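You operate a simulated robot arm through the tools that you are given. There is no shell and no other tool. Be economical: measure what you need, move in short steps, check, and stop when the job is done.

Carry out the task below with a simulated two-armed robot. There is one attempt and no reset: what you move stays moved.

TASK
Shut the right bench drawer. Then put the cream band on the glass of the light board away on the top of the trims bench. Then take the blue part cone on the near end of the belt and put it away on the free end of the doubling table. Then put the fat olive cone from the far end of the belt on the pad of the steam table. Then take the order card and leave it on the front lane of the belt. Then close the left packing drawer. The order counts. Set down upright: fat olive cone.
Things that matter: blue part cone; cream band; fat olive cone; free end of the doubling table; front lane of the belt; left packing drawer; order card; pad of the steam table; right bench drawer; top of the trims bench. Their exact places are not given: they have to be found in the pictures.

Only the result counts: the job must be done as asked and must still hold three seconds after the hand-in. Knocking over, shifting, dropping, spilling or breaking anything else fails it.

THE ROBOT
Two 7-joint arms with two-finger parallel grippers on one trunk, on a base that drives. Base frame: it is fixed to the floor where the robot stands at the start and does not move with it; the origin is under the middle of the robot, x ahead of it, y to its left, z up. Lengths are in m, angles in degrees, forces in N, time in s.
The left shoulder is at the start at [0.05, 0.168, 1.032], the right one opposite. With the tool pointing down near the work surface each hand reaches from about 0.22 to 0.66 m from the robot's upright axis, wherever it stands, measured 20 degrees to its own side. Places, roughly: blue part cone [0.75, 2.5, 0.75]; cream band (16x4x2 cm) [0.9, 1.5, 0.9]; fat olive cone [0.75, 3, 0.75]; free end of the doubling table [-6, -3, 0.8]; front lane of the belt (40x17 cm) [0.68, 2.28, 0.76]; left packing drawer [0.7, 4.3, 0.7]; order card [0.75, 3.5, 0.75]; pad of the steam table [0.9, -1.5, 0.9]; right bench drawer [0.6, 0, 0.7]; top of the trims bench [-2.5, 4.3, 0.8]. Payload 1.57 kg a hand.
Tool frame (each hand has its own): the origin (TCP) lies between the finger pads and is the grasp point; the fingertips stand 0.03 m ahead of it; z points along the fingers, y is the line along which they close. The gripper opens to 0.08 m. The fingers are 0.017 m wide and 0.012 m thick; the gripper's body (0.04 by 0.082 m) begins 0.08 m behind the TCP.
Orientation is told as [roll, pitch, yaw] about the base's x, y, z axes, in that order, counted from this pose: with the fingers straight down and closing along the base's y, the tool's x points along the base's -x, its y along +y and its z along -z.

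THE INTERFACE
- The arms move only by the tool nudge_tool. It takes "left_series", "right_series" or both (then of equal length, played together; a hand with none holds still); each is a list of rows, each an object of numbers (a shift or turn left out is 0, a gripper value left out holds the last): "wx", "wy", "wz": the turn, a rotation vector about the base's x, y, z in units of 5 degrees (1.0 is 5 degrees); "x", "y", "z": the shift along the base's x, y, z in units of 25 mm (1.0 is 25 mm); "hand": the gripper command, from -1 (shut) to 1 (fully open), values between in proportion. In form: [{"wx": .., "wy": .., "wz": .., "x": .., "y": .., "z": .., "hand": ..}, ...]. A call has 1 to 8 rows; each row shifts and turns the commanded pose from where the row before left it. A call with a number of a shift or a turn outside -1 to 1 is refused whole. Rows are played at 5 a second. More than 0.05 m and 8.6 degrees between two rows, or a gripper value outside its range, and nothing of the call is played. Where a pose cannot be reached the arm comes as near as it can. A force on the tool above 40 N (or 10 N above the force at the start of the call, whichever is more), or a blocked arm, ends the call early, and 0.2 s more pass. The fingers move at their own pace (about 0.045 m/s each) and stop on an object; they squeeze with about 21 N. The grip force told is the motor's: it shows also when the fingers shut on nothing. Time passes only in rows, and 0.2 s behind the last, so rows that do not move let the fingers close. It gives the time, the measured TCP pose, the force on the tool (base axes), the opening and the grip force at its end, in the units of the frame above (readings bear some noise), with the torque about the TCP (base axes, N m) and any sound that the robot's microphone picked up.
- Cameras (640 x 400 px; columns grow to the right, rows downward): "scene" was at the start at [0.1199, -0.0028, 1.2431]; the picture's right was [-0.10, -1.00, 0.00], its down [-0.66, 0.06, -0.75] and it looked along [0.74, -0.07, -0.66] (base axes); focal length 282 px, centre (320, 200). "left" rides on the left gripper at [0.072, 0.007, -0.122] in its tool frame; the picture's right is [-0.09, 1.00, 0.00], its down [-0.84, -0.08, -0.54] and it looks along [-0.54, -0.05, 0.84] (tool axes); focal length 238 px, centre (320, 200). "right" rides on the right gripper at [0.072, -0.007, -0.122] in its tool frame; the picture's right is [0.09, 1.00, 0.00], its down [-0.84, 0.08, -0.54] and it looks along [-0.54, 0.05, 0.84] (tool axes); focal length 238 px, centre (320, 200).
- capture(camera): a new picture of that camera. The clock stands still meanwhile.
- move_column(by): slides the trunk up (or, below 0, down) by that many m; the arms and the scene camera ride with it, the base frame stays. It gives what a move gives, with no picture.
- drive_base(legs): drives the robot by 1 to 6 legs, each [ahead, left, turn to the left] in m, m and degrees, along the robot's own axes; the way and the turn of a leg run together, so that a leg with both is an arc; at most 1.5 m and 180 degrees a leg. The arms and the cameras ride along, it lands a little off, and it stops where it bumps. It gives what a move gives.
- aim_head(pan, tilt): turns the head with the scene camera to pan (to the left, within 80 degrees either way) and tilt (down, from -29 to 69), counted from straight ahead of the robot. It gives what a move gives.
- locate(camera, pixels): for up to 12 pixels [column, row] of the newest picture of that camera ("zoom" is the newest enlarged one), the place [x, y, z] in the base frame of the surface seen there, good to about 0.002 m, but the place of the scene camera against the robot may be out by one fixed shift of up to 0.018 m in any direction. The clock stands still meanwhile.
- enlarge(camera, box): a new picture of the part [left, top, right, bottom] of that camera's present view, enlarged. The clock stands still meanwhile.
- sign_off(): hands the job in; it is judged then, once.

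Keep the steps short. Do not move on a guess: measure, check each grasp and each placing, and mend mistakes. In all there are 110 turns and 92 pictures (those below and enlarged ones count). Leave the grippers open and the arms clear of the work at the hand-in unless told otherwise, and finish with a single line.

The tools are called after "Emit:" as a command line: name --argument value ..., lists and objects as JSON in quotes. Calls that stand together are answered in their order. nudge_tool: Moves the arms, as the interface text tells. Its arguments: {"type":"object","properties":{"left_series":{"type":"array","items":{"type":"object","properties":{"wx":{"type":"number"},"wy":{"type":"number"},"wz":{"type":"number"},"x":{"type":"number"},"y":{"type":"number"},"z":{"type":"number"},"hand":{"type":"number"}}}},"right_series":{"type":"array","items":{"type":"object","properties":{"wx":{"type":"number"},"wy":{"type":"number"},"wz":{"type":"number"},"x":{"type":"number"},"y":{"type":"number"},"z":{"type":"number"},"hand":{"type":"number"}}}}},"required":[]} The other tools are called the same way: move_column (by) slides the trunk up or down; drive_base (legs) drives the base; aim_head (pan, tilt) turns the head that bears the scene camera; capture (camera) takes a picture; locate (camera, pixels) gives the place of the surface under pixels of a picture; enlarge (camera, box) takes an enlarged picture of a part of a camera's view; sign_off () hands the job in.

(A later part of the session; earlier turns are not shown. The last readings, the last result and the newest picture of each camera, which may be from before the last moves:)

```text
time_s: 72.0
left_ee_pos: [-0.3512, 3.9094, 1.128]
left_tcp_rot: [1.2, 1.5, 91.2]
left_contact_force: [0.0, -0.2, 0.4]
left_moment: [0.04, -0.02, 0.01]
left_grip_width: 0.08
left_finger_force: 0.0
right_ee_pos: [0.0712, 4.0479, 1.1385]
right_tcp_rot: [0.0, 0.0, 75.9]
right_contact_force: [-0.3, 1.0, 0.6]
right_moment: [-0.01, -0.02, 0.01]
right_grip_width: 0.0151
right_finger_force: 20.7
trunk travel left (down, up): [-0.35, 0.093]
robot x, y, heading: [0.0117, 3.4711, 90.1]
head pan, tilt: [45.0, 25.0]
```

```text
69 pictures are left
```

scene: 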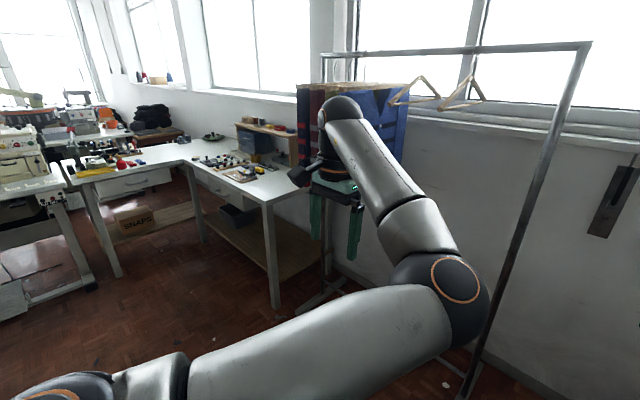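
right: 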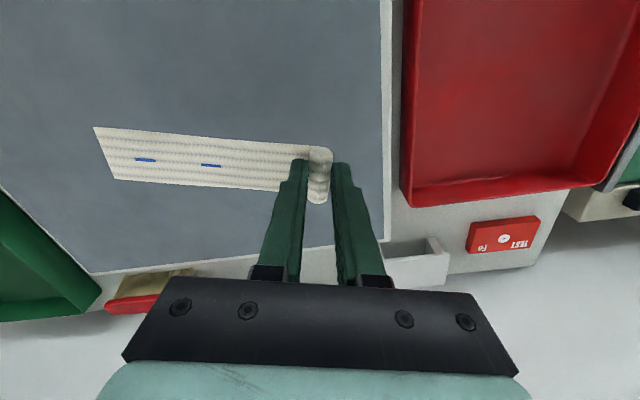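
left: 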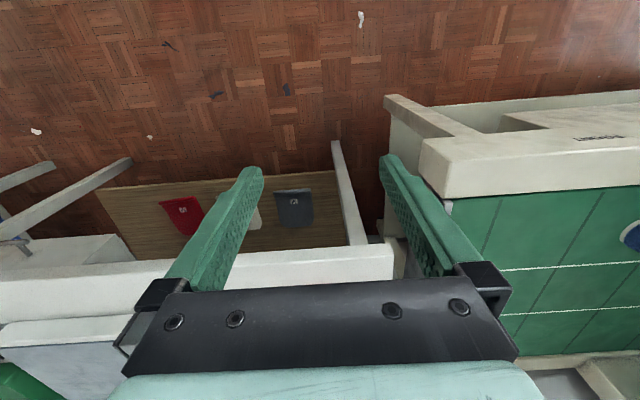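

The L-shaped bench with the trims is at about (230,165). I zoom in and measure.

Emit:
enlarge --camera "scene" --box '[50, 90, 320, 260]'

Emit:
locate --camera "scene" --pixels '[[270, 195], [300, 185], [240, 190], [210, 172], [120, 175], [75, 175], [270, 260], [120, 270], [165, 150], [200, 240], [295, 150], [60, 230]]'

```text
2.35 times, centred on (185, 175) of scene
```

zoom: 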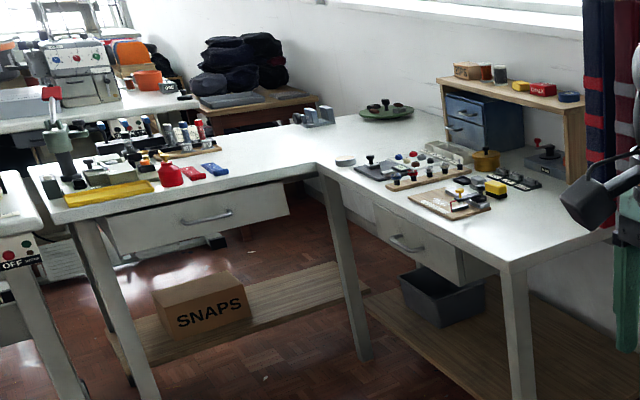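

```text
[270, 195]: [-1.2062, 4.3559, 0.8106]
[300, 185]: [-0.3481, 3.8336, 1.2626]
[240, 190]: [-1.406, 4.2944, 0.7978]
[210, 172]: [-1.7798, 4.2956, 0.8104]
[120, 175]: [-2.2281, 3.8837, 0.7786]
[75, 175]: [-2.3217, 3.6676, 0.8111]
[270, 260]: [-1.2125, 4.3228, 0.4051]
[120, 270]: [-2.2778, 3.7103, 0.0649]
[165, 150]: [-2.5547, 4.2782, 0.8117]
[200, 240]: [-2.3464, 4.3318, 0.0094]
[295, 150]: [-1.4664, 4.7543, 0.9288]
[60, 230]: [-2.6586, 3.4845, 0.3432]
```

The corner area near (-2.5,4.3) is bare and matches the given place. I go along y≈3.7 facing -x, stopping short to look.

Emit:
drive_base --legs '[[0.22, 0, 0], [0, 0, 90], [1.3, 0, 0]]'

Emit:
aim_head --pan -20 --tilt 30

Emit:
capture --camera "scene"

```text
time_s: 83.6
left_ee_pos: [-1.7128, 3.3283, 1.1277]
left_tcp_rot: [1.1, 1.6, -179.1]
left_contact_force: [0.1, -0.8, -0.2]
left_moment: [0.02, 0.03, 0.01]
left_grip_width: 0.0801
left_finger_force: 0.2
right_ee_pos: [-1.8489, 3.7522, 1.1392]
right_tcp_rot: [0.0, 0.0, 165.7]
right_contact_force: [0.1, -1.0, 0.0]
right_moment: [-0.01, 0.0, -0.02]
right_grip_width: 0.0151
right_finger_force: 21.2
trunk travel left (down, up): [-0.35, 0.093]
robot x, y, heading: [-1.2742, 3.6948, 180.0]
head pan, tilt: [45.0, 25.0]
```

```text
time_s: 84.9
left_ee_pos: [-1.7114, 3.3277, 1.1282]
left_tcp_rot: [1.2, 1.6, -179.0]
left_contact_force: [0.1, 0.0, -0.2]
left_moment: [-0.02, -0.01, 0.02]
left_grip_width: 0.0802
left_finger_force: 0.1
right_ee_pos: [-1.8482, 3.7511, 1.1382]
right_tcp_rot: [0.0, 0.0, 165.6]
right_contact_force: [0.5, 0.7, -0.4]
right_moment: [-0.05, 0.0, -0.01]
right_grip_width: 0.0149
right_finger_force: 21.1
trunk travel left (down, up): [-0.35, 0.093]
robot x, y, heading: [-1.2742, 3.6917, 180.2]
head pan, tilt: [-20.0, 30.0]
```

```text
67 pictures are left
```

scene: 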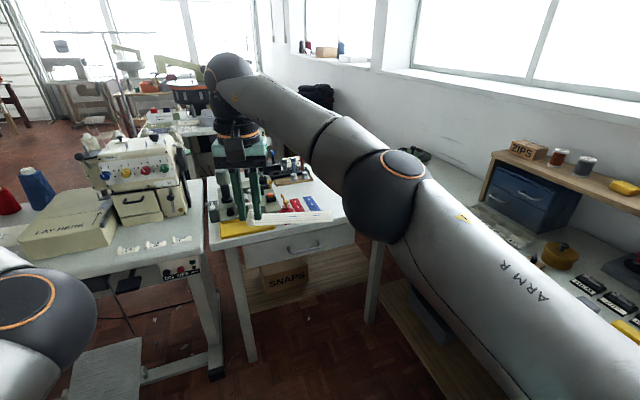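

Checking the machine table on the left, as my left hand will pass near it.

Emit:
locate --camera "scene" --pixels '[[200, 245], [170, 180], [110, 160], [90, 215], [30, 190], [60, 255], [215, 370], [250, 355], [350, 240], [205, 330], [320, 200], [85, 290]]'

```text
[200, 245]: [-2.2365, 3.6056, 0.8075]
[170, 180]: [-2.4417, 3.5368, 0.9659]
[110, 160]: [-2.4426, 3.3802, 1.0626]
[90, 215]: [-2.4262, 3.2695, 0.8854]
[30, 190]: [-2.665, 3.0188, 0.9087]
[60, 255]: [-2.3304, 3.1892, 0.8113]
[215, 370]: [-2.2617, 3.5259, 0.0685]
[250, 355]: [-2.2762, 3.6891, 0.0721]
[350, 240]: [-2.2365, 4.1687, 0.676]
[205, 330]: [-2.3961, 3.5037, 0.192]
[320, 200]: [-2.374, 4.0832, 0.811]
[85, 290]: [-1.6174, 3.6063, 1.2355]
```

I strafe right to y≈3.96 then go ahead to x≈-1.85.

Emit:
drive_base --legs '[[0, -0.27, 0], [0.57, 0, 0]]'

Emit:
capture --camera "right"

Emit:
capture --camera "scene"

```text
time_s: 90.8
left_ee_pos: [-2.2873, 3.597, 1.1274]
left_tcp_rot: [1.2, 1.5, -179.1]
left_contact_force: [0.2, 0.0, 0.6]
left_moment: [0.01, -0.01, -0.03]
left_grip_width: 0.0803
left_finger_force: 0.0
right_ee_pos: [-2.4235, 4.0187, 1.1387]
right_tcp_rot: [0.1, 0.0, 165.7]
right_contact_force: [-0.7, -0.8, -1.6]
right_moment: [0.0, -0.01, -0.01]
right_grip_width: 0.0148
right_finger_force: 20.6
trunk travel left (down, up): [-0.35, 0.093]
robot x, y, heading: [-1.8455, 3.9588, 180.1]
head pan, tilt: [-20.0, 30.0]
```

```text
66 pictures are left
```

right: 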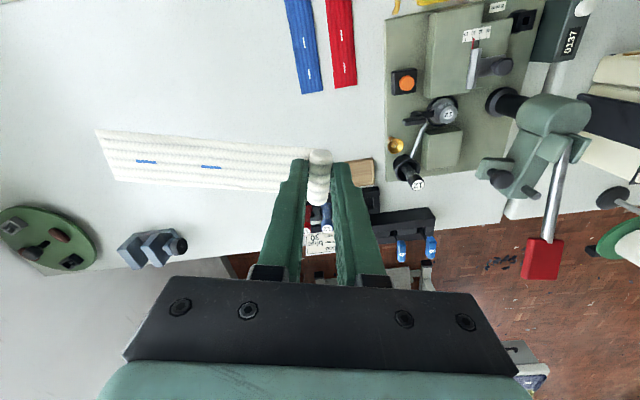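

```text
65 pictures are left
```

scene: 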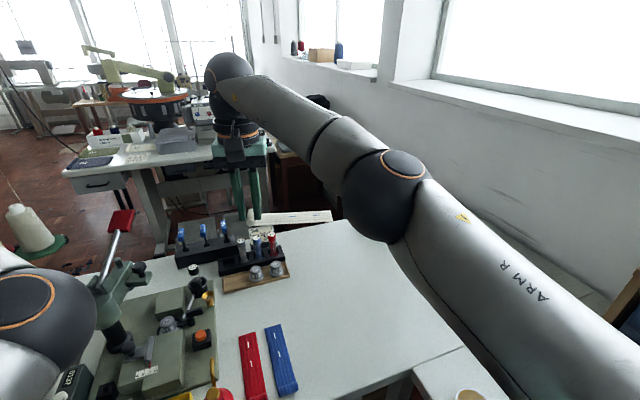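

The bench top has a bare white area, next to red and blue bands. Measuring it with the hand camera.

Emit:
locate --camera "right" --pixels '[[200, 80], [100, 60], [60, 150], [220, 240], [300, 90], [120, 20], [40, 240], [150, 230], [240, 60], [30, 90]]'

```text
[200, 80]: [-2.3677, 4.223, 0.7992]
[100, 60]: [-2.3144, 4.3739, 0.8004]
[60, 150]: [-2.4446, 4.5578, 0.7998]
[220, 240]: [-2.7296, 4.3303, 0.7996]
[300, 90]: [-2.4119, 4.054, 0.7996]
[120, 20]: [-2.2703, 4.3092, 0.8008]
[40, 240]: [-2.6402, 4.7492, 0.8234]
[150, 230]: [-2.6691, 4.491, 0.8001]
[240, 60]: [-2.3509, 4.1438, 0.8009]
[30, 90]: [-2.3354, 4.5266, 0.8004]
```

Table z≈0.80; free for x -2.7…-2.27, y 4.1…4.55. I shift the right hand +0.2 in y, then lower it.

Emit:
nudge_tool --right_series '[{"y": 1, "x": 0.15}, {"y": 1, "x": 0.15}, {"y": 1, "x": 0.15}, {"y": 1, "x": 0.15}, {"y": 1, "x": 0.15}, {"y": 1, "x": 0.15}, {"y": 1}, {"y": 1}]'

Emit:
nudge_tool --right_series '[{"z": -1}, {"z": -1}, {"z": -1}, {"z": -1}, {"z": -1}, {"z": -1}, {"z": -1}, {"z": -1}]'

Emit:
capture --camera "right"

```text
time_s: 92.6
left_ee_pos: [-2.287, 3.5967, 1.1292]
left_tcp_rot: [1.2, 1.6, -179.1]
left_contact_force: [-0.8, -0.2, 0.0]
left_moment: [0.05, 0.01, -0.02]
left_grip_width: 0.08
left_finger_force: 0.0
right_ee_pos: [-2.3997, 4.2192, 1.1392]
right_tcp_rot: [0.0, 0.1, 165.7]
right_contact_force: [-0.4, 1.0, -0.5]
right_moment: [-0.02, 0.02, 0.0]
right_grip_width: 0.0149
right_finger_force: 20.6
trunk travel left (down, up): [-0.35, 0.093]
robot x, y, heading: [-1.8492, 3.9608, 180.1]
head pan, tilt: [-20.0, 30.0]
```

```text
time_s: 94.4
left_ee_pos: [-2.2868, 3.5978, 1.1281]
left_tcp_rot: [1.2, 1.4, -179.2]
left_contact_force: [1.1, 0.0, 0.2]
left_moment: [0.01, -0.02, 0.01]
left_grip_width: 0.0802
left_finger_force: 0.1
right_ee_pos: [-2.4013, 4.2206, 0.9389]
right_tcp_rot: [0.0, -0.1, 165.6]
right_contact_force: [-0.2, -0.3, 0.2]
right_moment: [0.0, -0.03, 0.02]
right_grip_width: 0.015
right_finger_force: 20.7
trunk travel left (down, up): [-0.35, 0.093]
robot x, y, heading: [-1.8462, 3.9606, 180.0]
head pan, tilt: [-20.0, 30.0]
```

```text
64 pictures are left
```

right: 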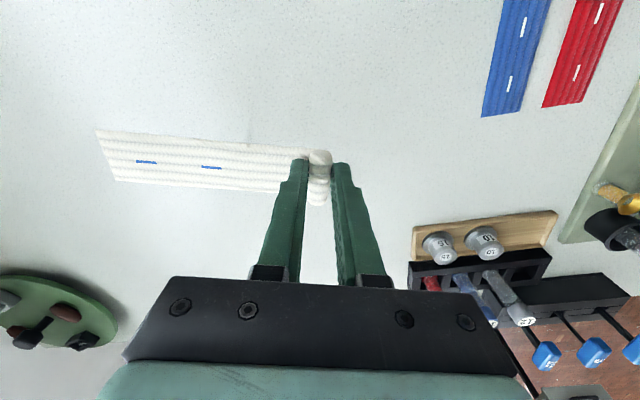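

Clear all round. Lowering to just above the table and onto it slowly, then open.

Emit:
nudge_tool --right_series '[{"z": -1}, {"z": -1}, {"z": -0.9}, {"z": -0.4}, {"z": -0.3}, {"z": -0.25}, {}]'

```text
time_s: 96.0
left_ee_pos: [-2.2866, 3.5975, 1.1282]
left_tcp_rot: [1.2, 1.5, -179.1]
left_contact_force: [0.1, -0.2, 0.1]
left_moment: [-0.03, -0.01, -0.02]
left_grip_width: 0.08
left_finger_force: 0.0
right_ee_pos: [-2.4011, 4.2198, 0.8432]
right_tcp_rot: [-0.1, 0.0, 165.7]
right_contact_force: [-0.2, 0.8, -0.7]
right_moment: [-0.03, 0.01, -0.01]
right_grip_width: 0.0148
right_finger_force: 20.5
trunk travel left (down, up): [-0.35, 0.093]
robot x, y, heading: [-1.8466, 3.9584, 180.1]
head pan, tilt: [-20.0, 30.0]
```

Emit:
nudge_tool --right_series '[{"z": -0.08}, {"z": -0.08}, {}]'

Emit:
nudge_tool --right_series '[{"hand": -0.2}, {}, {}, {"z": 0.3}, {"z": 1}, {"z": 1}, {"z": 1}, {"z": 1}]'

Emit:
capture --camera "right"

```text
time_s: 96.8
left_ee_pos: [-2.2869, 3.5967, 1.1281]
left_tcp_rot: [1.2, 1.5, -179.1]
left_contact_force: [0.3, -0.7, -0.1]
left_moment: [0.04, 0.0, -0.01]
left_grip_width: 0.0803
left_finger_force: 0.1
right_ee_pos: [-2.4011, 4.2188, 0.8388]
right_tcp_rot: [0.0, 0.0, 165.6]
right_contact_force: [0.3, -0.3, 0.4]
right_moment: [0.02, 0.06, 0.03]
right_grip_width: 0.0147
right_finger_force: 21.1
trunk travel left (down, up): [-0.35, 0.093]
robot x, y, heading: [-1.8497, 3.9645, 180.3]
head pan, tilt: [-20.0, 30.0]
```

```text
time_s: 98.6
left_ee_pos: [-2.2871, 3.5962, 1.1271]
left_tcp_rot: [1.2, 1.5, -179.1]
left_contact_force: [-0.2, -1.1, 0.4]
left_moment: [0.02, 0.0, 0.02]
left_grip_width: 0.08
left_finger_force: 0.0
right_ee_pos: [-2.4005, 4.2194, 0.9465]
right_tcp_rot: [-0.1, 0.1, 165.6]
right_contact_force: [-0.2, 0.1, 0.1]
right_moment: [-0.01, 0.01, 0.0]
right_grip_width: 0.032
right_finger_force: 0.2
trunk travel left (down, up): [-0.35, 0.093]
robot x, y, heading: [-1.8453, 3.9595, 179.9]
head pan, tilt: [-20.0, 30.0]
```

```text
63 pictures are left
```

right: 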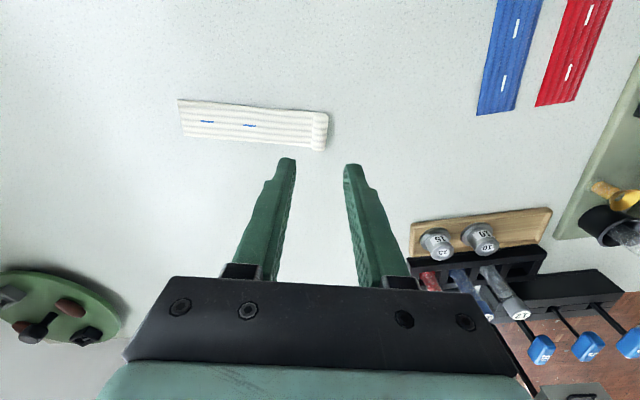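

The band lies flat on the trims bench, released. Raising the hand, then driving back the same way to the aisle by the belt.

Emit:
nudge_tool --right_series '[{"z": 1, "wz": 0.36, "hand": 1}, {"z": 1, "wz": 0.36}, {"z": 1, "wz": 0.36}, {"z": 1, "wz": 0.36}, {"z": 1, "wz": 0.36}, {"z": 1, "wz": 0.36}, {"z": 1, "wz": 0.36}, {"z": 1, "wz": 0.36}]'

Emit:
drive_base --legs '[[-0.57, 0, 0], [0, 0.27, 0], [-1.3, 0, 0], [0, 0, -90], [-1.45, 0, 0]]'

Emit:
aim_head --pan -50 --tilt 35

Emit:
capture --camera "scene"

```text
time_s: 100.4
left_ee_pos: [-2.286, 3.5951, 1.1285]
left_tcp_rot: [1.1, 1.6, -179.2]
left_contact_force: [1.1, 0.5, 0.3]
left_moment: [0.03, 0.01, 0.0]
left_grip_width: 0.0801
left_finger_force: 0.1
right_ee_pos: [-2.4002, 4.2196, 1.1468]
right_tcp_rot: [-0.1, 0.0, -179.8]
right_contact_force: [-0.7, -1.1, 0.1]
right_moment: [0.01, -0.02, 0.05]
right_grip_width: 0.0799
right_finger_force: 0.0
trunk travel left (down, up): [-0.35, 0.093]
robot x, y, heading: [-1.8487, 3.9588, 179.8]
head pan, tilt: [-20.0, 30.0]
```

```text
time_s: 122.9
left_ee_pos: [-0.3585, 2.6705, 1.1279]
left_tcp_rot: [1.2, 1.6, 90.0]
left_contact_force: [0.2, 0.0, 0.3]
left_moment: [-0.02, -0.01, 0.01]
left_grip_width: 0.0798
left_finger_force: 0.1
right_ee_pos: [0.2679, 2.7733, 1.1458]
right_tcp_rot: [-0.1, 0.1, 89.0]
right_contact_force: [0.6, 0.1, 0.4]
right_moment: [0.02, 0.0, 0.01]
right_grip_width: 0.0799
right_finger_force: 0.1
trunk travel left (down, up): [-0.35, 0.093]
robot x, y, heading: [-0.0023, 2.2244, 89.0]
head pan, tilt: [-20.0, 30.0]
```

```text
time_s: 123.9
left_ee_pos: [-0.3579, 2.6717, 1.1277]
left_tcp_rot: [1.2, 1.5, 89.9]
left_contact_force: [0.0, 0.1, 0.0]
left_moment: [-0.02, 0.04, 0.02]
left_grip_width: 0.0798
left_finger_force: 0.0
right_ee_pos: [0.2682, 2.7729, 1.1467]
right_tcp_rot: [0.0, 0.0, 89.0]
right_contact_force: [0.5, 0.4, -0.3]
right_moment: [0.03, -0.01, 0.0]
right_grip_width: 0.0798
right_finger_force: 0.1
trunk travel left (down, up): [-0.35, 0.093]
robot x, y, heading: [-0.0018, 2.2261, 88.7]
head pan, tilt: [-50.0, 35.0]
```

```text
62 pictures are left
```

scene: 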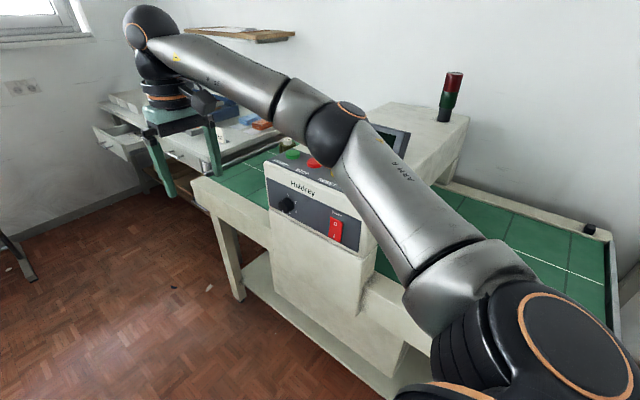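

My arm hides the cone. I measure the belt machine's control box before turning.

Emit:
locate --camera "scene" --pixels '[[270, 175], [330, 245], [365, 220], [300, 175], [280, 160], [440, 120], [390, 115], [240, 190], [390, 330], [200, 195], [540, 250], [125, 145]]'

```text
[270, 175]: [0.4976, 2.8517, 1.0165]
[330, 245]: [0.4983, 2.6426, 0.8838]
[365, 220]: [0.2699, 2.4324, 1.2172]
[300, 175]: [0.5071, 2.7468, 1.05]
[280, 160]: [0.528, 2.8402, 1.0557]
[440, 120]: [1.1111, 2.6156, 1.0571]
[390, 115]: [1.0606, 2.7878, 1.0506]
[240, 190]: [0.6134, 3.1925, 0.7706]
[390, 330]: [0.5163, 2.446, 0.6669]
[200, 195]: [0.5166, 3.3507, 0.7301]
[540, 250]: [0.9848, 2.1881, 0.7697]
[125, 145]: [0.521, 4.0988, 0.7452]
```

The bridge spans y 2.55–2.87, up to z≈1.05. To keep my left hand out of it, I'll approach the blue cone from (0.17,1.98) with heading ≈50°.

Emit:
drive_base --legs '[[-0.245, -0.15, 0], [0, 0, -39]]'

Emit:
aim_head --pan 0 --tilt 42

Emit:
capture --camera "scene"

Emit:
capture --camera "right"

```text
time_s: 127.7
left_ee_pos: [0.1449, 2.547, 1.1293]
left_tcp_rot: [1.2, 1.5, 51.0]
left_contact_force: [-0.2, -0.6, 0.9]
left_moment: [0.02, -0.01, 0.03]
left_grip_width: 0.0803
left_finger_force: 0.0
right_ee_pos: [0.6953, 2.2341, 1.145]
right_tcp_rot: [0.0, 0.0, 50.2]
right_contact_force: [-0.6, 0.3, 0.4]
right_moment: [-0.01, 0.0, -0.01]
right_grip_width: 0.0799
right_finger_force: 0.1
trunk travel left (down, up): [-0.35, 0.093]
robot x, y, heading: [0.1401, 1.9832, 50.0]
head pan, tilt: [-50.0, 35.0]
```

```text
time_s: 128.9
left_ee_pos: [0.1449, 2.5476, 1.1286]
left_tcp_rot: [1.3, 1.5, 51.1]
left_contact_force: [0.3, 0.2, -0.6]
left_moment: [-0.02, 0.02, -0.01]
left_grip_width: 0.0797
left_finger_force: 0.1
right_ee_pos: [0.6967, 2.234, 1.1468]
right_tcp_rot: [0.0, -0.1, 50.2]
right_contact_force: [0.1, 0.6, 0.0]
right_moment: [-0.01, -0.01, -0.03]
right_grip_width: 0.0801
right_finger_force: 0.2
trunk travel left (down, up): [-0.35, 0.093]
robot x, y, heading: [0.1444, 1.9777, 50.2]
head pan, tilt: [0.0, 42.0]
```

```text
61 pictures are left
```

scene: 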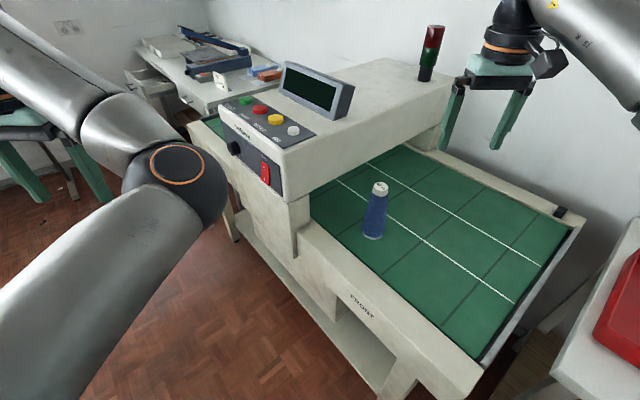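

```text
60 pictures are left
```

right: 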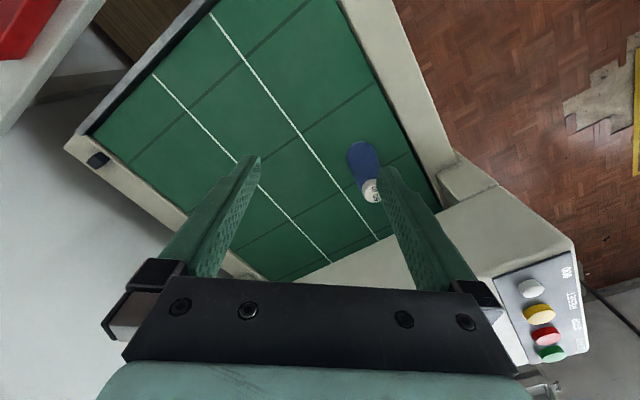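

The blue cone's white tip is at (373,190) in the hand picture. Measuring it.

Emit:
locate --camera "right" --pixels '[[373, 190], [370, 196], [375, 184], [362, 165], [358, 150], [350, 145], [300, 200], [368, 138]]'

Emit:
enlarge --camera "scene" --box '[328, 165, 424, 255]'

Emit:
locate --camera "scene" --pixels '[[380, 187], [376, 210], [373, 233], [385, 233], [363, 231], [395, 250]]'

```text
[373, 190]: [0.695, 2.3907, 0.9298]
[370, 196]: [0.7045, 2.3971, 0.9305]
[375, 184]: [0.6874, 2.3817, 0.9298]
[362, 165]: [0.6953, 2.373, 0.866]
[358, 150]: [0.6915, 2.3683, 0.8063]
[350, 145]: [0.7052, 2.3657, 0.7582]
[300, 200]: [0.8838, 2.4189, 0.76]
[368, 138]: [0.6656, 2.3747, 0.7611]
```

```text
4.44 times, centred on (376, 210) of scene
```

zoom: 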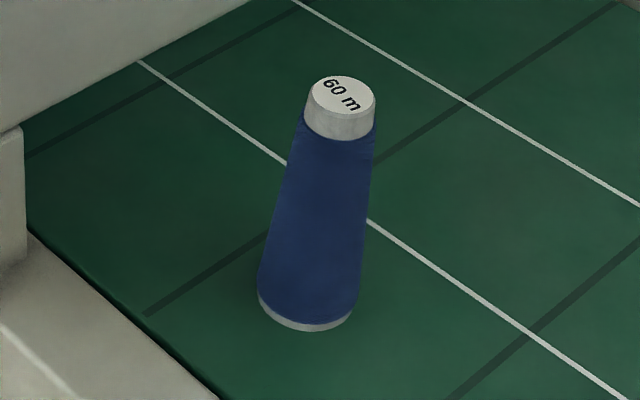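

```text
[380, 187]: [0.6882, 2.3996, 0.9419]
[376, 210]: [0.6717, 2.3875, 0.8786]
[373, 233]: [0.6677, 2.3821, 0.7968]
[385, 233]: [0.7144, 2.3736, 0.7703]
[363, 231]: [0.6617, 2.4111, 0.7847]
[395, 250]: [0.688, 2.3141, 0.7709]
```

Cone axis ≈(0.695,2.390), top 0.930, belt 0.760. I edge the base 7 cm ahead and then check the hand pose.

Emit:
drive_base --legs '[[0.07, 0, 0]]'

```text
time_s: 129.9
left_ee_pos: [0.1901, 2.6011, 1.1275]
left_tcp_rot: [1.2, 1.5, 51.1]
left_contact_force: [-0.1, 0.0, -0.2]
left_moment: [-0.03, 0.02, 0.0]
left_grip_width: 0.08
left_finger_force: 0.1
right_ee_pos: [0.7424, 2.2891, 1.1468]
right_tcp_rot: [-0.1, 0.0, 50.2]
right_contact_force: [1.1, 0.0, -0.1]
right_moment: [-0.01, -0.02, 0.0]
right_grip_width: 0.0799
right_finger_force: 0.0
trunk travel left (down, up): [-0.35, 0.093]
robot x, y, heading: [0.1878, 2.0291, 50.0]
head pan, tilt: [0.0, 42.0]
```

Emit:
nudge_tool --right_series '[{"x": -0.48, "y": 1}, {"x": -0.48, "y": 1}, {"x": -0.47, "y": 1}, {"x": -0.47, "y": 1}, {"z": -1}, {"z": -1}, {"z": -1}, {"z": -1}]'

Emit:
nudge_tool --right_series '[{"z": -1}, {"z": -1}, {}]'

Emit:
capture --camera "right"

```text
time_s: 131.7
left_ee_pos: [0.1886, 2.6011, 1.1279]
left_tcp_rot: [1.2, 1.6, 51.0]
left_contact_force: [-0.2, -0.7, 0.5]
left_moment: [0.01, -0.03, -0.06]
left_grip_width: 0.0798
left_finger_force: 0.1
right_ee_pos: [0.6928, 2.3869, 1.0459]
right_tcp_rot: [0.0, -0.2, 50.2]
right_contact_force: [-0.9, 0.2, -0.3]
right_moment: [-0.01, -0.01, 0.02]
right_grip_width: 0.08
right_finger_force: 0.0
trunk travel left (down, up): [-0.35, 0.093]
robot x, y, heading: [0.1833, 2.0329, 50.0]
head pan, tilt: [0.0, 42.0]
```

```text
time_s: 132.5
left_ee_pos: [0.1895, 2.6017, 1.1278]
left_tcp_rot: [1.1, 1.4, 51.1]
left_contact_force: [0.6, 0.1, 0.2]
left_moment: [0.01, 0.01, -0.01]
left_grip_width: 0.08
left_finger_force: 0.1
right_ee_pos: [0.6924, 2.3879, 0.9957]
right_tcp_rot: [0.0, 0.0, 50.2]
right_contact_force: [0.3, 0.6, 0.4]
right_moment: [0.05, 0.02, 0.03]
right_grip_width: 0.0801
right_finger_force: 0.1
trunk travel left (down, up): [-0.35, 0.093]
robot x, y, heading: [0.1831, 2.0339, 50.6]
head pan, tilt: [0.0, 42.0]
```

```text
58 pictures are left
```

right: 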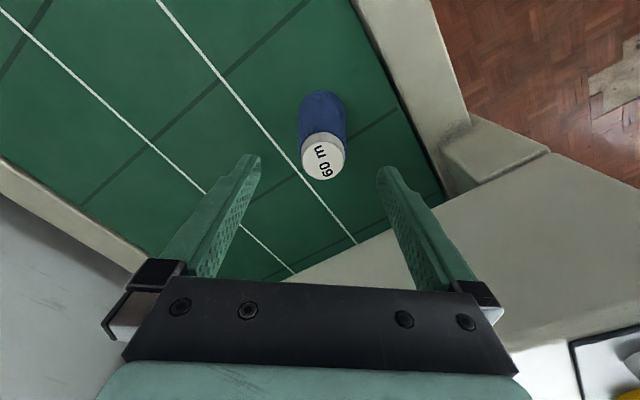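

The cone sits centred between the fingers. Down 0.108 and close.

Emit:
nudge_tool --right_series '[{"z": -0.9, "x": 0.05, "y": 0.04}, {"z": -0.9}, {"z": -0.9}, {"z": -0.9}, {"z": -0.7}, {}]'

Emit:
nudge_tool --right_series '[{"hand": -1}, {}, {}, {}, {}]'

Emit:
capture --camera "right"

```text
time_s: 133.9
left_ee_pos: [0.1893, 2.6011, 1.1289]
left_tcp_rot: [1.3, 1.4, 51.0]
left_contact_force: [0.1, -0.5, -0.1]
left_moment: [-0.02, -0.02, 0.02]
left_grip_width: 0.0804
left_finger_force: 0.0
right_ee_pos: [0.6939, 2.3888, 0.8906]
right_tcp_rot: [0.0, -0.1, 50.2]
right_contact_force: [0.5, -0.3, 0.3]
right_moment: [-0.01, 0.0, 0.03]
right_grip_width: 0.0798
right_finger_force: 0.1
trunk travel left (down, up): [-0.35, 0.093]
robot x, y, heading: [0.1913, 2.0311, 50.2]
head pan, tilt: [0.0, 42.0]
```

```text
time_s: 135.1
left_ee_pos: [0.1891, 2.5999, 1.1281]
left_tcp_rot: [1.3, 1.6, 51.0]
left_contact_force: [-0.7, -0.1, -0.8]
left_moment: [0.0, 0.0, 0.02]
left_grip_width: 0.0799
left_finger_force: 0.0
right_ee_pos: [0.6942, 2.3887, 0.8899]
right_tcp_rot: [0.1, -0.1, 50.2]
right_contact_force: [-1.2, 0.8, 2.2]
right_moment: [0.13, 0.09, 0.01]
right_grip_width: 0.05
right_finger_force: 20.9
trunk travel left (down, up): [-0.35, 0.093]
robot x, y, heading: [0.1848, 2.0312, 49.9]
head pan, tilt: [0.0, 42.0]
```

```text
57 pictures are left
```

right: 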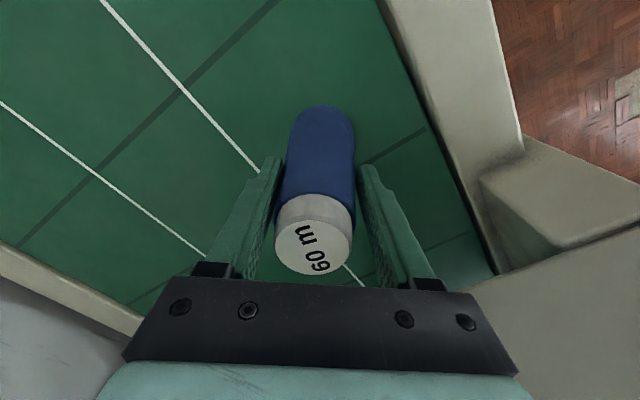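

Gripped at 5 cm. Lifting.

Emit:
nudge_tool --right_series '[{"z": 0.3}, {"z": 0.5}, {"z": 1}, {"z": 1}, {"z": 1}, {"z": 1}, {"z": 1}, {"z": 1}]'

Emit:
nudge_tool --right_series '[{"z": 1}, {"z": 1}, {"z": 1}, {"z": 0.5}, {}]'

Emit:
capture --camera "right"

```text
time_s: 136.9
left_ee_pos: [0.1896, 2.6005, 1.1284]
left_tcp_rot: [1.2, 1.6, 51.2]
left_contact_force: [-0.7, 0.1, 0.5]
left_moment: [0.01, 0.01, -0.02]
left_grip_width: 0.0802
left_finger_force: 0.2
right_ee_pos: [0.6943, 2.3891, 1.0608]
right_tcp_rot: [0.0, 0.0, 50.2]
right_contact_force: [0.2, 0.1, -1.1]
right_moment: [0.03, -0.01, -0.01]
right_grip_width: 0.05
right_finger_force: 20.9
trunk travel left (down, up): [-0.35, 0.093]
robot x, y, heading: [0.1882, 2.0341, 49.9]
head pan, tilt: [0.0, 42.0]
```

```text
time_s: 138.1
left_ee_pos: [0.1883, 2.5992, 1.1283]
left_tcp_rot: [1.1, 1.5, 50.9]
left_contact_force: [0.6, -0.2, -0.4]
left_moment: [0.01, 0.0, 0.02]
left_grip_width: 0.0801
left_finger_force: 0.1
right_ee_pos: [0.6942, 2.3883, 1.1467]
right_tcp_rot: [0.0, -0.1, 50.2]
right_contact_force: [-0.2, -0.3, 0.0]
right_moment: [-0.01, -0.01, 0.01]
right_grip_width: 0.0499
right_finger_force: 21.2
trunk travel left (down, up): [-0.35, 0.093]
robot x, y, heading: [0.1852, 2.0343, 50.1]
head pan, tilt: [0.0, 42.0]
```

```text
56 pictures are left
```

right: 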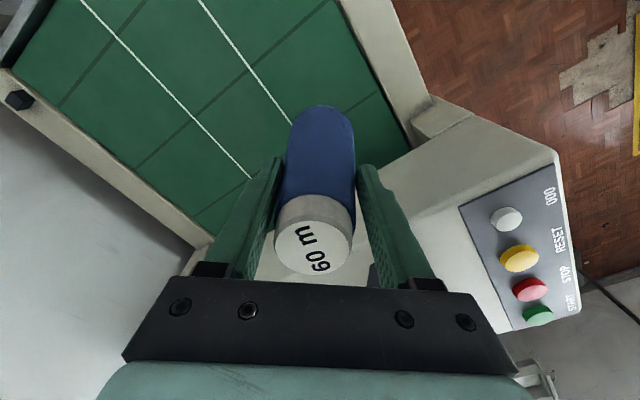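

Held firmly; cone bottom ≈1.02. I back off, turn right to face -y, and survey toward (-6,-3).

Emit:
drive_base --legs '[[-0.2, 0, 0], [0, 0, -140]]'

Emit:
aim_head --pan -45 --tilt 18

Emit:
capture --camera "scene"

Emit:
aim_head --pan 10 --tilt 18

Emit:
capture --camera "scene"

```text
time_s: 145.5
left_ee_pos: [0.4201, 1.4379, 1.1286]
left_tcp_rot: [1.2, 1.5, -89.2]
left_contact_force: [-0.2, -0.7, 0.3]
left_moment: [0.02, 0.03, 0.02]
left_grip_width: 0.08
left_finger_force: 0.2
right_ee_pos: [-0.105, 1.2789, 1.1474]
right_tcp_rot: [-0.1, 0.0, -90.2]
right_contact_force: [-0.1, -0.9, -0.6]
right_moment: [0.01, 0.02, 0.04]
right_grip_width: 0.0497
right_finger_force: 21.0
trunk travel left (down, up): [-0.35, 0.093]
robot x, y, heading: [0.0575, 1.8798, -90.1]
head pan, tilt: [0.0, 42.0]
```

```text
time_s: 146.6
left_ee_pos: [0.4192, 1.4388, 1.1281]
left_tcp_rot: [1.2, 1.5, -89.3]
left_contact_force: [0.3, 0.3, 0.2]
left_moment: [-0.03, 0.04, -0.02]
left_grip_width: 0.0799
left_finger_force: 0.0
right_ee_pos: [-0.1052, 1.2792, 1.1471]
right_tcp_rot: [0.0, 0.0, -90.3]
right_contact_force: [0.3, -0.5, 0.1]
right_moment: [0.01, 0.04, -0.01]
right_grip_width: 0.0497
right_finger_force: 20.7
trunk travel left (down, up): [-0.35, 0.093]
robot x, y, heading: [0.0597, 1.8765, -90.4]
head pan, tilt: [-45.0, 18.0]
```

```text
55 pictures are left
```

scene: 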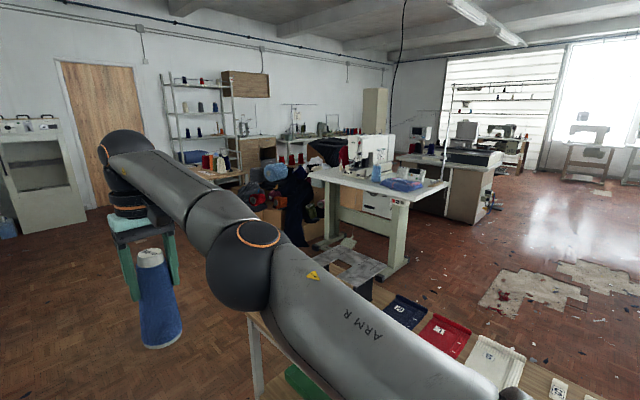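

```text
time_s: 147.8
left_ee_pos: [0.4199, 1.4366, 1.1292]
left_tcp_rot: [1.3, 1.4, -89.4]
left_contact_force: [0.4, 0.4, 0.4]
left_moment: [-0.01, 0.01, 0.01]
left_grip_width: 0.0802
left_finger_force: 0.0
right_ee_pos: [-0.1044, 1.28, 1.1474]
right_tcp_rot: [0.0, -0.1, -90.2]
right_contact_force: [0.0, 0.5, -0.4]
right_moment: [0.0, 0.02, 0.01]
right_grip_width: 0.0498
right_finger_force: 21.4
trunk travel left (down, up): [-0.35, 0.093]
robot x, y, heading: [0.0572, 1.8783, -90.3]
head pan, tilt: [10.0, 18.0]
```

```text
54 pictures are left
```

scene: 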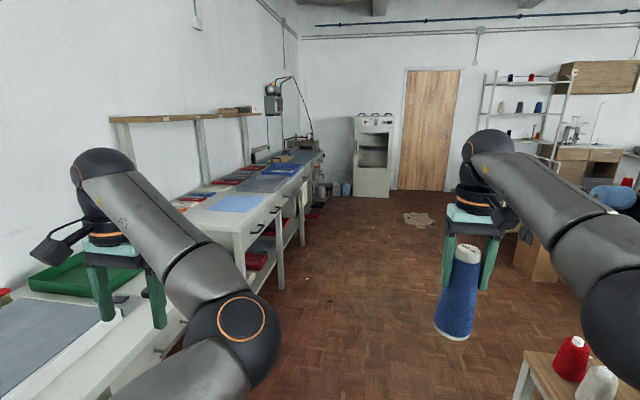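

The wall ahead is at about y -4. A table with a small winder is near (575,160) and spools on shelves. I enlarge that and measure.

Emit:
enlarge --camera "scene" --box '[440, 60, 640, 185]'

Emit:
locate --camera "scene" --pixels '[[575, 155], [600, 150], [545, 270], [480, 180], [520, 280], [420, 220], [535, 175], [375, 190], [625, 155], [560, 355], [285, 280], [300, 230]]'

```text
3.20 times, centred on (540, 122) of scene
```

zoom: 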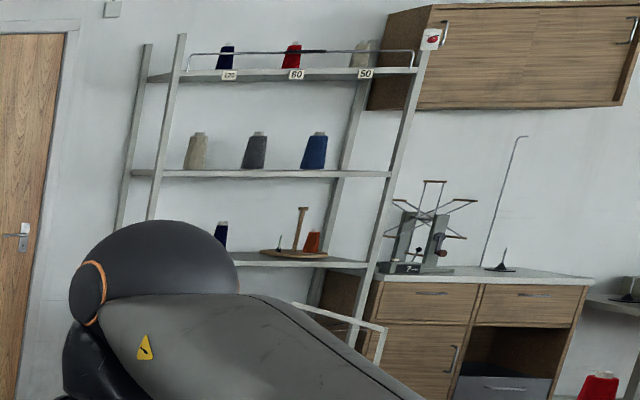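

```text
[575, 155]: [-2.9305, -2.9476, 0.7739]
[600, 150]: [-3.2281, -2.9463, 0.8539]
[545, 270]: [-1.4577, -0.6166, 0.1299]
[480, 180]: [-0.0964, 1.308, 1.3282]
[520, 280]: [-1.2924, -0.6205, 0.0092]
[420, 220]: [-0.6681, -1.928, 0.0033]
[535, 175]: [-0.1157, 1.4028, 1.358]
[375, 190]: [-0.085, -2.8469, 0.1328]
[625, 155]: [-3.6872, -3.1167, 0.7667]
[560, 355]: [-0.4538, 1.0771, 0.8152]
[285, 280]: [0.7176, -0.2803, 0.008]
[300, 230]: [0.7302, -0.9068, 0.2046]
```

I drive down the aisle to y≈-0.9 and look toward -x.

Emit:
drive_base --legs '[[1.4, 0, 0], [1.35, 0, 0]]'

Emit:
aim_head --pan -75 --tilt 18

Emit:
capture --camera "scene"

```text
time_s: 161.1
left_ee_pos: [0.4415, -1.2948, 1.1285]
left_tcp_rot: [1.1, 1.6, -88.1]
left_contact_force: [0.0, 0.9, 0.3]
left_moment: [0.01, 0.01, 0.01]
left_grip_width: 0.08
left_finger_force: 0.1
right_ee_pos: [-0.0805, -1.4644, 1.1469]
right_tcp_rot: [0.1, 0.0, -89.2]
right_contact_force: [-0.1, 0.4, -0.8]
right_moment: [0.03, 0.01, 0.01]
right_grip_width: 0.0489
right_finger_force: 20.8
trunk travel left (down, up): [-0.35, 0.093]
robot x, y, heading: [0.0729, -0.8624, -89.3]
head pan, tilt: [10.0, 18.0]
```

```text
time_s: 162.7
left_ee_pos: [0.4413, -1.2952, 1.1276]
left_tcp_rot: [1.2, 1.5, -88.3]
left_contact_force: [-0.4, 0.7, -0.2]
left_moment: [0.05, 0.01, 0.03]
left_grip_width: 0.08
left_finger_force: 0.0
right_ee_pos: [-0.0796, -1.4639, 1.1482]
right_tcp_rot: [0.0, -0.1, -89.1]
right_contact_force: [0.0, -1.3, -0.3]
right_moment: [0.02, 0.0, -0.05]
right_grip_width: 0.0493
right_finger_force: 21.2
trunk travel left (down, up): [-0.35, 0.093]
robot x, y, heading: [0.0732, -0.8584, -89.1]
head pan, tilt: [-75.0, 18.0]
```

```text
52 pictures are left
```

scene: 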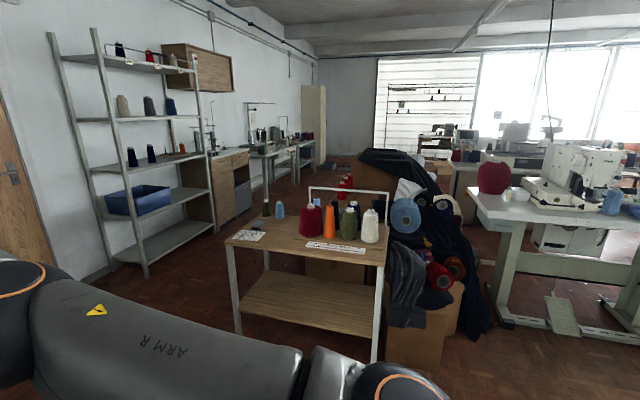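

A trolley table with cones stands in the middle. I measure the passage between it and the wall shelves, and the tables beyond.

Emit:
locate --camera "scene" --pixels '[[232, 245], [382, 262], [238, 330], [372, 355], [146, 275], [215, 230], [250, 215], [295, 175], [270, 155], [265, 220], [300, 225], [325, 165]]'

Emit:
enlarge --camera "scene" --box '[190, 80, 350, 200]'

```text
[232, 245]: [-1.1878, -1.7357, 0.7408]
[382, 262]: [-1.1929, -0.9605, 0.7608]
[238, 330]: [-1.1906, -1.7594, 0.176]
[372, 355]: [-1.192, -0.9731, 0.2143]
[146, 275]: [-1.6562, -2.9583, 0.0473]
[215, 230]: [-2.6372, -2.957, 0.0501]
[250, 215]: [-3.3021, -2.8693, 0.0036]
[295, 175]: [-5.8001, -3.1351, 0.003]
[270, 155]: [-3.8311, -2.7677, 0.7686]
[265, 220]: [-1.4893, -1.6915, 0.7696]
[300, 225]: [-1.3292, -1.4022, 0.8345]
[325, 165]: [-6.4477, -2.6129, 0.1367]
```

```text
3.33 times, centred on (270, 140) of scene
```

zoom: 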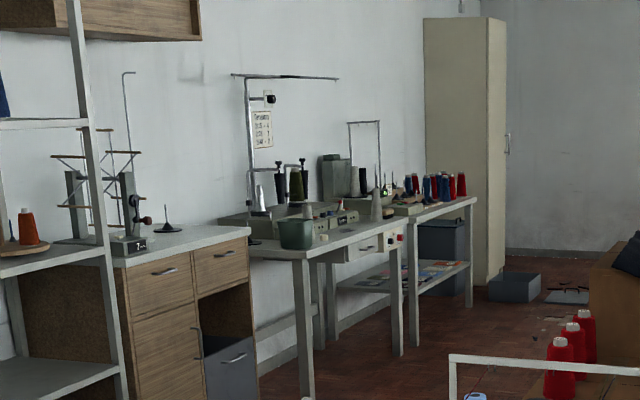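

Passage centre is y≈-2.33, between the trolley (y -1.75) and shelves (y -2.95). I go to y≈-1.4, turn to face -x, strafe to y≈-2.3 and go ahead.

Emit:
drive_base --legs '[[0.55, 0, 0], [0, 0, -90.9], [0, 0.89, 0], [1.3, 0, 0]]'

Emit:
aim_head --pan 5 --tilt 20

Emit:
capture --camera "scene"

```text
time_s: 183.7
left_ee_pos: [-1.6492, -2.6892, 1.1285]
left_tcp_rot: [1.2, 1.4, -178.0]
left_contact_force: [-0.4, 0.5, 1.2]
left_moment: [-0.03, 0.01, -0.04]
left_grip_width: 0.0802
left_finger_force: 0.0
right_ee_pos: [-1.8187, -2.1685, 1.1467]
right_tcp_rot: [0.0, -0.1, -178.9]
right_contact_force: [-0.6, 0.0, -0.8]
right_moment: [0.02, 0.01, -0.01]
right_grip_width: 0.0492
right_finger_force: 20.9
trunk travel left (down, up): [-0.35, 0.093]
robot x, y, heading: [-1.2205, -2.3181, -179.2]
head pan, tilt: [-75.0, 18.0]
```

```text
time_s: 185.2
left_ee_pos: [-1.6488, -2.6893, 1.1278]
left_tcp_rot: [1.3, 1.5, -178.0]
left_contact_force: [0.6, -0.3, -0.5]
left_moment: [-0.02, -0.02, -0.04]
left_grip_width: 0.0802
left_finger_force: 0.1
right_ee_pos: [-1.8192, -2.1678, 1.1467]
right_tcp_rot: [0.1, -0.1, -178.9]
right_contact_force: [0.5, 0.1, -0.4]
right_moment: [0.01, -0.02, 0.06]
right_grip_width: 0.0492
right_finger_force: 21.3
trunk travel left (down, up): [-0.35, 0.093]
robot x, y, heading: [-1.2181, -2.3194, -178.8]
head pan, tilt: [5.0, 20.0]
```

```text
50 pictures are left
```

scene: 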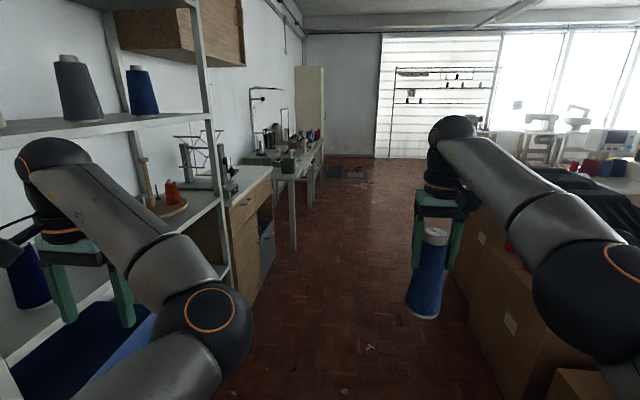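

Boxes and a fabric heap are on the right. Measuring the way ahead.

Emit:
locate --camera "scene" --pixels '[[470, 310], [490, 340], [475, 250], [500, 215], [580, 180], [560, 200], [235, 260], [225, 200], [295, 220], [280, 175], [315, 160], [355, 180]]'

Emit:
enlarge --camera "scene" --box '[220, 80, 380, 200]'

```text
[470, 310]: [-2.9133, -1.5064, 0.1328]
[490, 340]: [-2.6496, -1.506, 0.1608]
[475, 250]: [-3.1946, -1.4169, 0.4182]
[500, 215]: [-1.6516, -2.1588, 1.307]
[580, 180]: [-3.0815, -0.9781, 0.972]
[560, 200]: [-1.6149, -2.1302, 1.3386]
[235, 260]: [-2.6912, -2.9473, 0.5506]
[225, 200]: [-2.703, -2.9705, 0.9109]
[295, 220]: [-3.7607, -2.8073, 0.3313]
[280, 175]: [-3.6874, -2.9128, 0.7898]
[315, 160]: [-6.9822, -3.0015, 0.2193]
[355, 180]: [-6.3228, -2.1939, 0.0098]
```

```text
3.33 times, centred on (300, 140) of scene
```

zoom: 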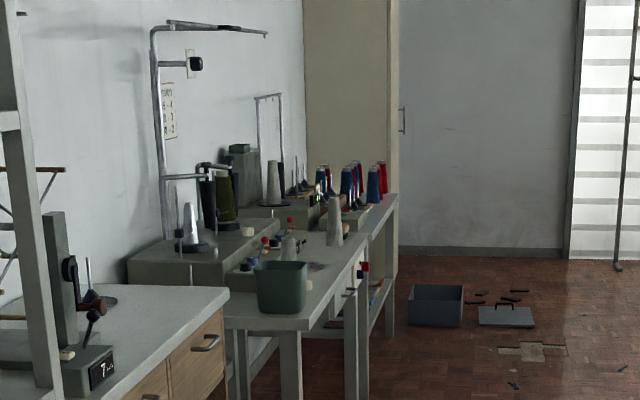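

Clear. Going ahead to x≈-4.2 at y≈-2.2.

Emit:
drive_base --legs '[[1.4, -0.1, -1], [1.5, 0, 0]]'

Emit:
aim_head --pan 40 --tilt 25

Emit:
capture --camera "scene"

```text
time_s: 199.2
left_ee_pos: [-4.5609, -2.5475, 1.1276]
left_tcp_rot: [1.2, 1.5, 179.2]
left_contact_force: [-0.1, 0.3, 0.1]
left_moment: [0.0, -0.05, -0.02]
left_grip_width: 0.08
left_finger_force: 0.1
right_ee_pos: [-4.7072, -2.0181, 1.1469]
right_tcp_rot: [-0.1, -0.1, 178.4]
right_contact_force: [-0.1, -0.9, 0.1]
right_moment: [-0.02, -0.02, 0.01]
right_grip_width: 0.0493
right_finger_force: 21.6
trunk travel left (down, up): [-0.35, 0.093]
robot x, y, heading: [-4.1089, -2.1986, 178.3]
head pan, tilt: [5.0, 20.0]
```

```text
time_s: 200.2
left_ee_pos: [-4.5615, -2.5474, 1.1267]
left_tcp_rot: [1.2, 1.5, 179.3]
left_contact_force: [-0.8, 0.2, 0.3]
left_moment: [-0.01, 0.0, -0.01]
left_grip_width: 0.08
left_finger_force: 0.2
right_ee_pos: [-4.7062, -2.0193, 1.1475]
right_tcp_rot: [0.0, -0.1, 178.4]
right_contact_force: [0.8, -0.4, 0.0]
right_moment: [0.0, -0.03, -0.01]
right_grip_width: 0.0494
right_finger_force: 21.0
trunk travel left (down, up): [-0.35, 0.093]
robot x, y, heading: [-4.1144, -2.1975, 178.2]
head pan, tilt: [40.0, 25.0]
```

```text
48 pictures are left
```

scene: 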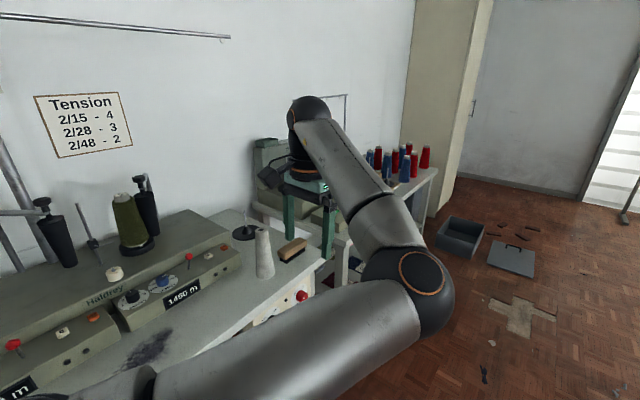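

The second table (with red and blue cones) lies further on. Measuring it and the floor clutter.

Emit:
locate --camera "scene" --pixels '[[435, 170], [405, 180], [430, 210], [460, 235], [500, 265], [520, 315], [485, 370], [355, 250], [345, 235], [300, 285], [240, 320], [425, 150]]'

Emit:
capture --camera "left"

```text
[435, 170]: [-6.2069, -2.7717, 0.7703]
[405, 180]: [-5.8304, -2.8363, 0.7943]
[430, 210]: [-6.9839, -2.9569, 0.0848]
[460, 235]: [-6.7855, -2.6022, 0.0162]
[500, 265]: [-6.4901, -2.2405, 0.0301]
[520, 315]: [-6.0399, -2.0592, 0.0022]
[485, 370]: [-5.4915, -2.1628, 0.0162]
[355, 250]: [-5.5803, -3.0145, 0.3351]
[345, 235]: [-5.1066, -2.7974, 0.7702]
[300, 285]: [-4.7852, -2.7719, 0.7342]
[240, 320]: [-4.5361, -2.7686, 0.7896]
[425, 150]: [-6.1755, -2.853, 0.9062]
```

```text
47 pictures are left
```

left: 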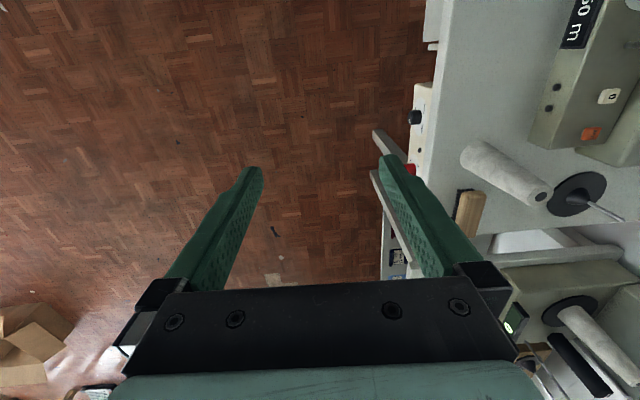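

I check the box and small items on the floor in the left hand's picture before going further.

Emit:
locate --camera "left" --pixels '[[30, 345], [70, 330], [276, 231], [270, 280], [510, 180], [600, 350], [595, 185], [510, 320]]'

Emit:
aim_head --pan 0 --tilt 28

Emit:
capture --camera "scene"

```text
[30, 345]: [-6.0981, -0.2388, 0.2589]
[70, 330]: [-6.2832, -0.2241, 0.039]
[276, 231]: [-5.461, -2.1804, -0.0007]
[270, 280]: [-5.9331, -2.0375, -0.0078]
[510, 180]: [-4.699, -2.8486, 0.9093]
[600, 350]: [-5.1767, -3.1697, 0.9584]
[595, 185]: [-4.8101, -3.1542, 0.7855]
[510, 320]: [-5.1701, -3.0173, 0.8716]
```

```text
time_s: 201.3
left_ee_pos: [-4.5622, -2.5463, 1.1275]
left_tcp_rot: [1.1, 1.5, 179.2]
left_contact_force: [-0.7, 0.1, -0.4]
left_moment: [-0.02, 0.01, 0.02]
left_grip_width: 0.0801
left_finger_force: 0.1
right_ee_pos: [-4.7056, -2.0172, 1.1479]
right_tcp_rot: [0.0, -0.2, 178.4]
right_contact_force: [-0.2, -0.6, -0.6]
right_moment: [-0.01, -0.02, 0.01]
right_grip_width: 0.049
right_finger_force: 21.0
trunk travel left (down, up): [-0.35, 0.093]
robot x, y, heading: [-4.1119, -2.1975, 178.4]
head pan, tilt: [0.0, 28.0]
```

```text
46 pictures are left
```

scene: 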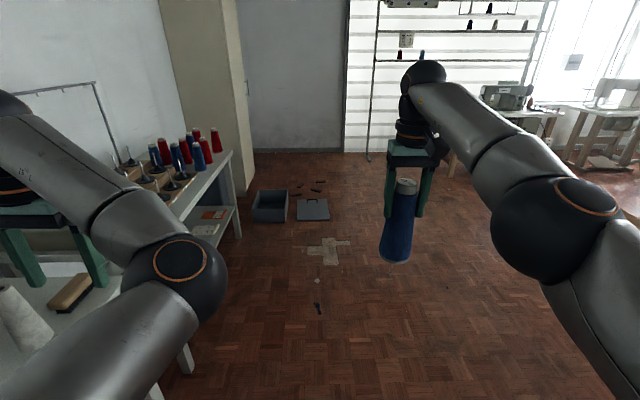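

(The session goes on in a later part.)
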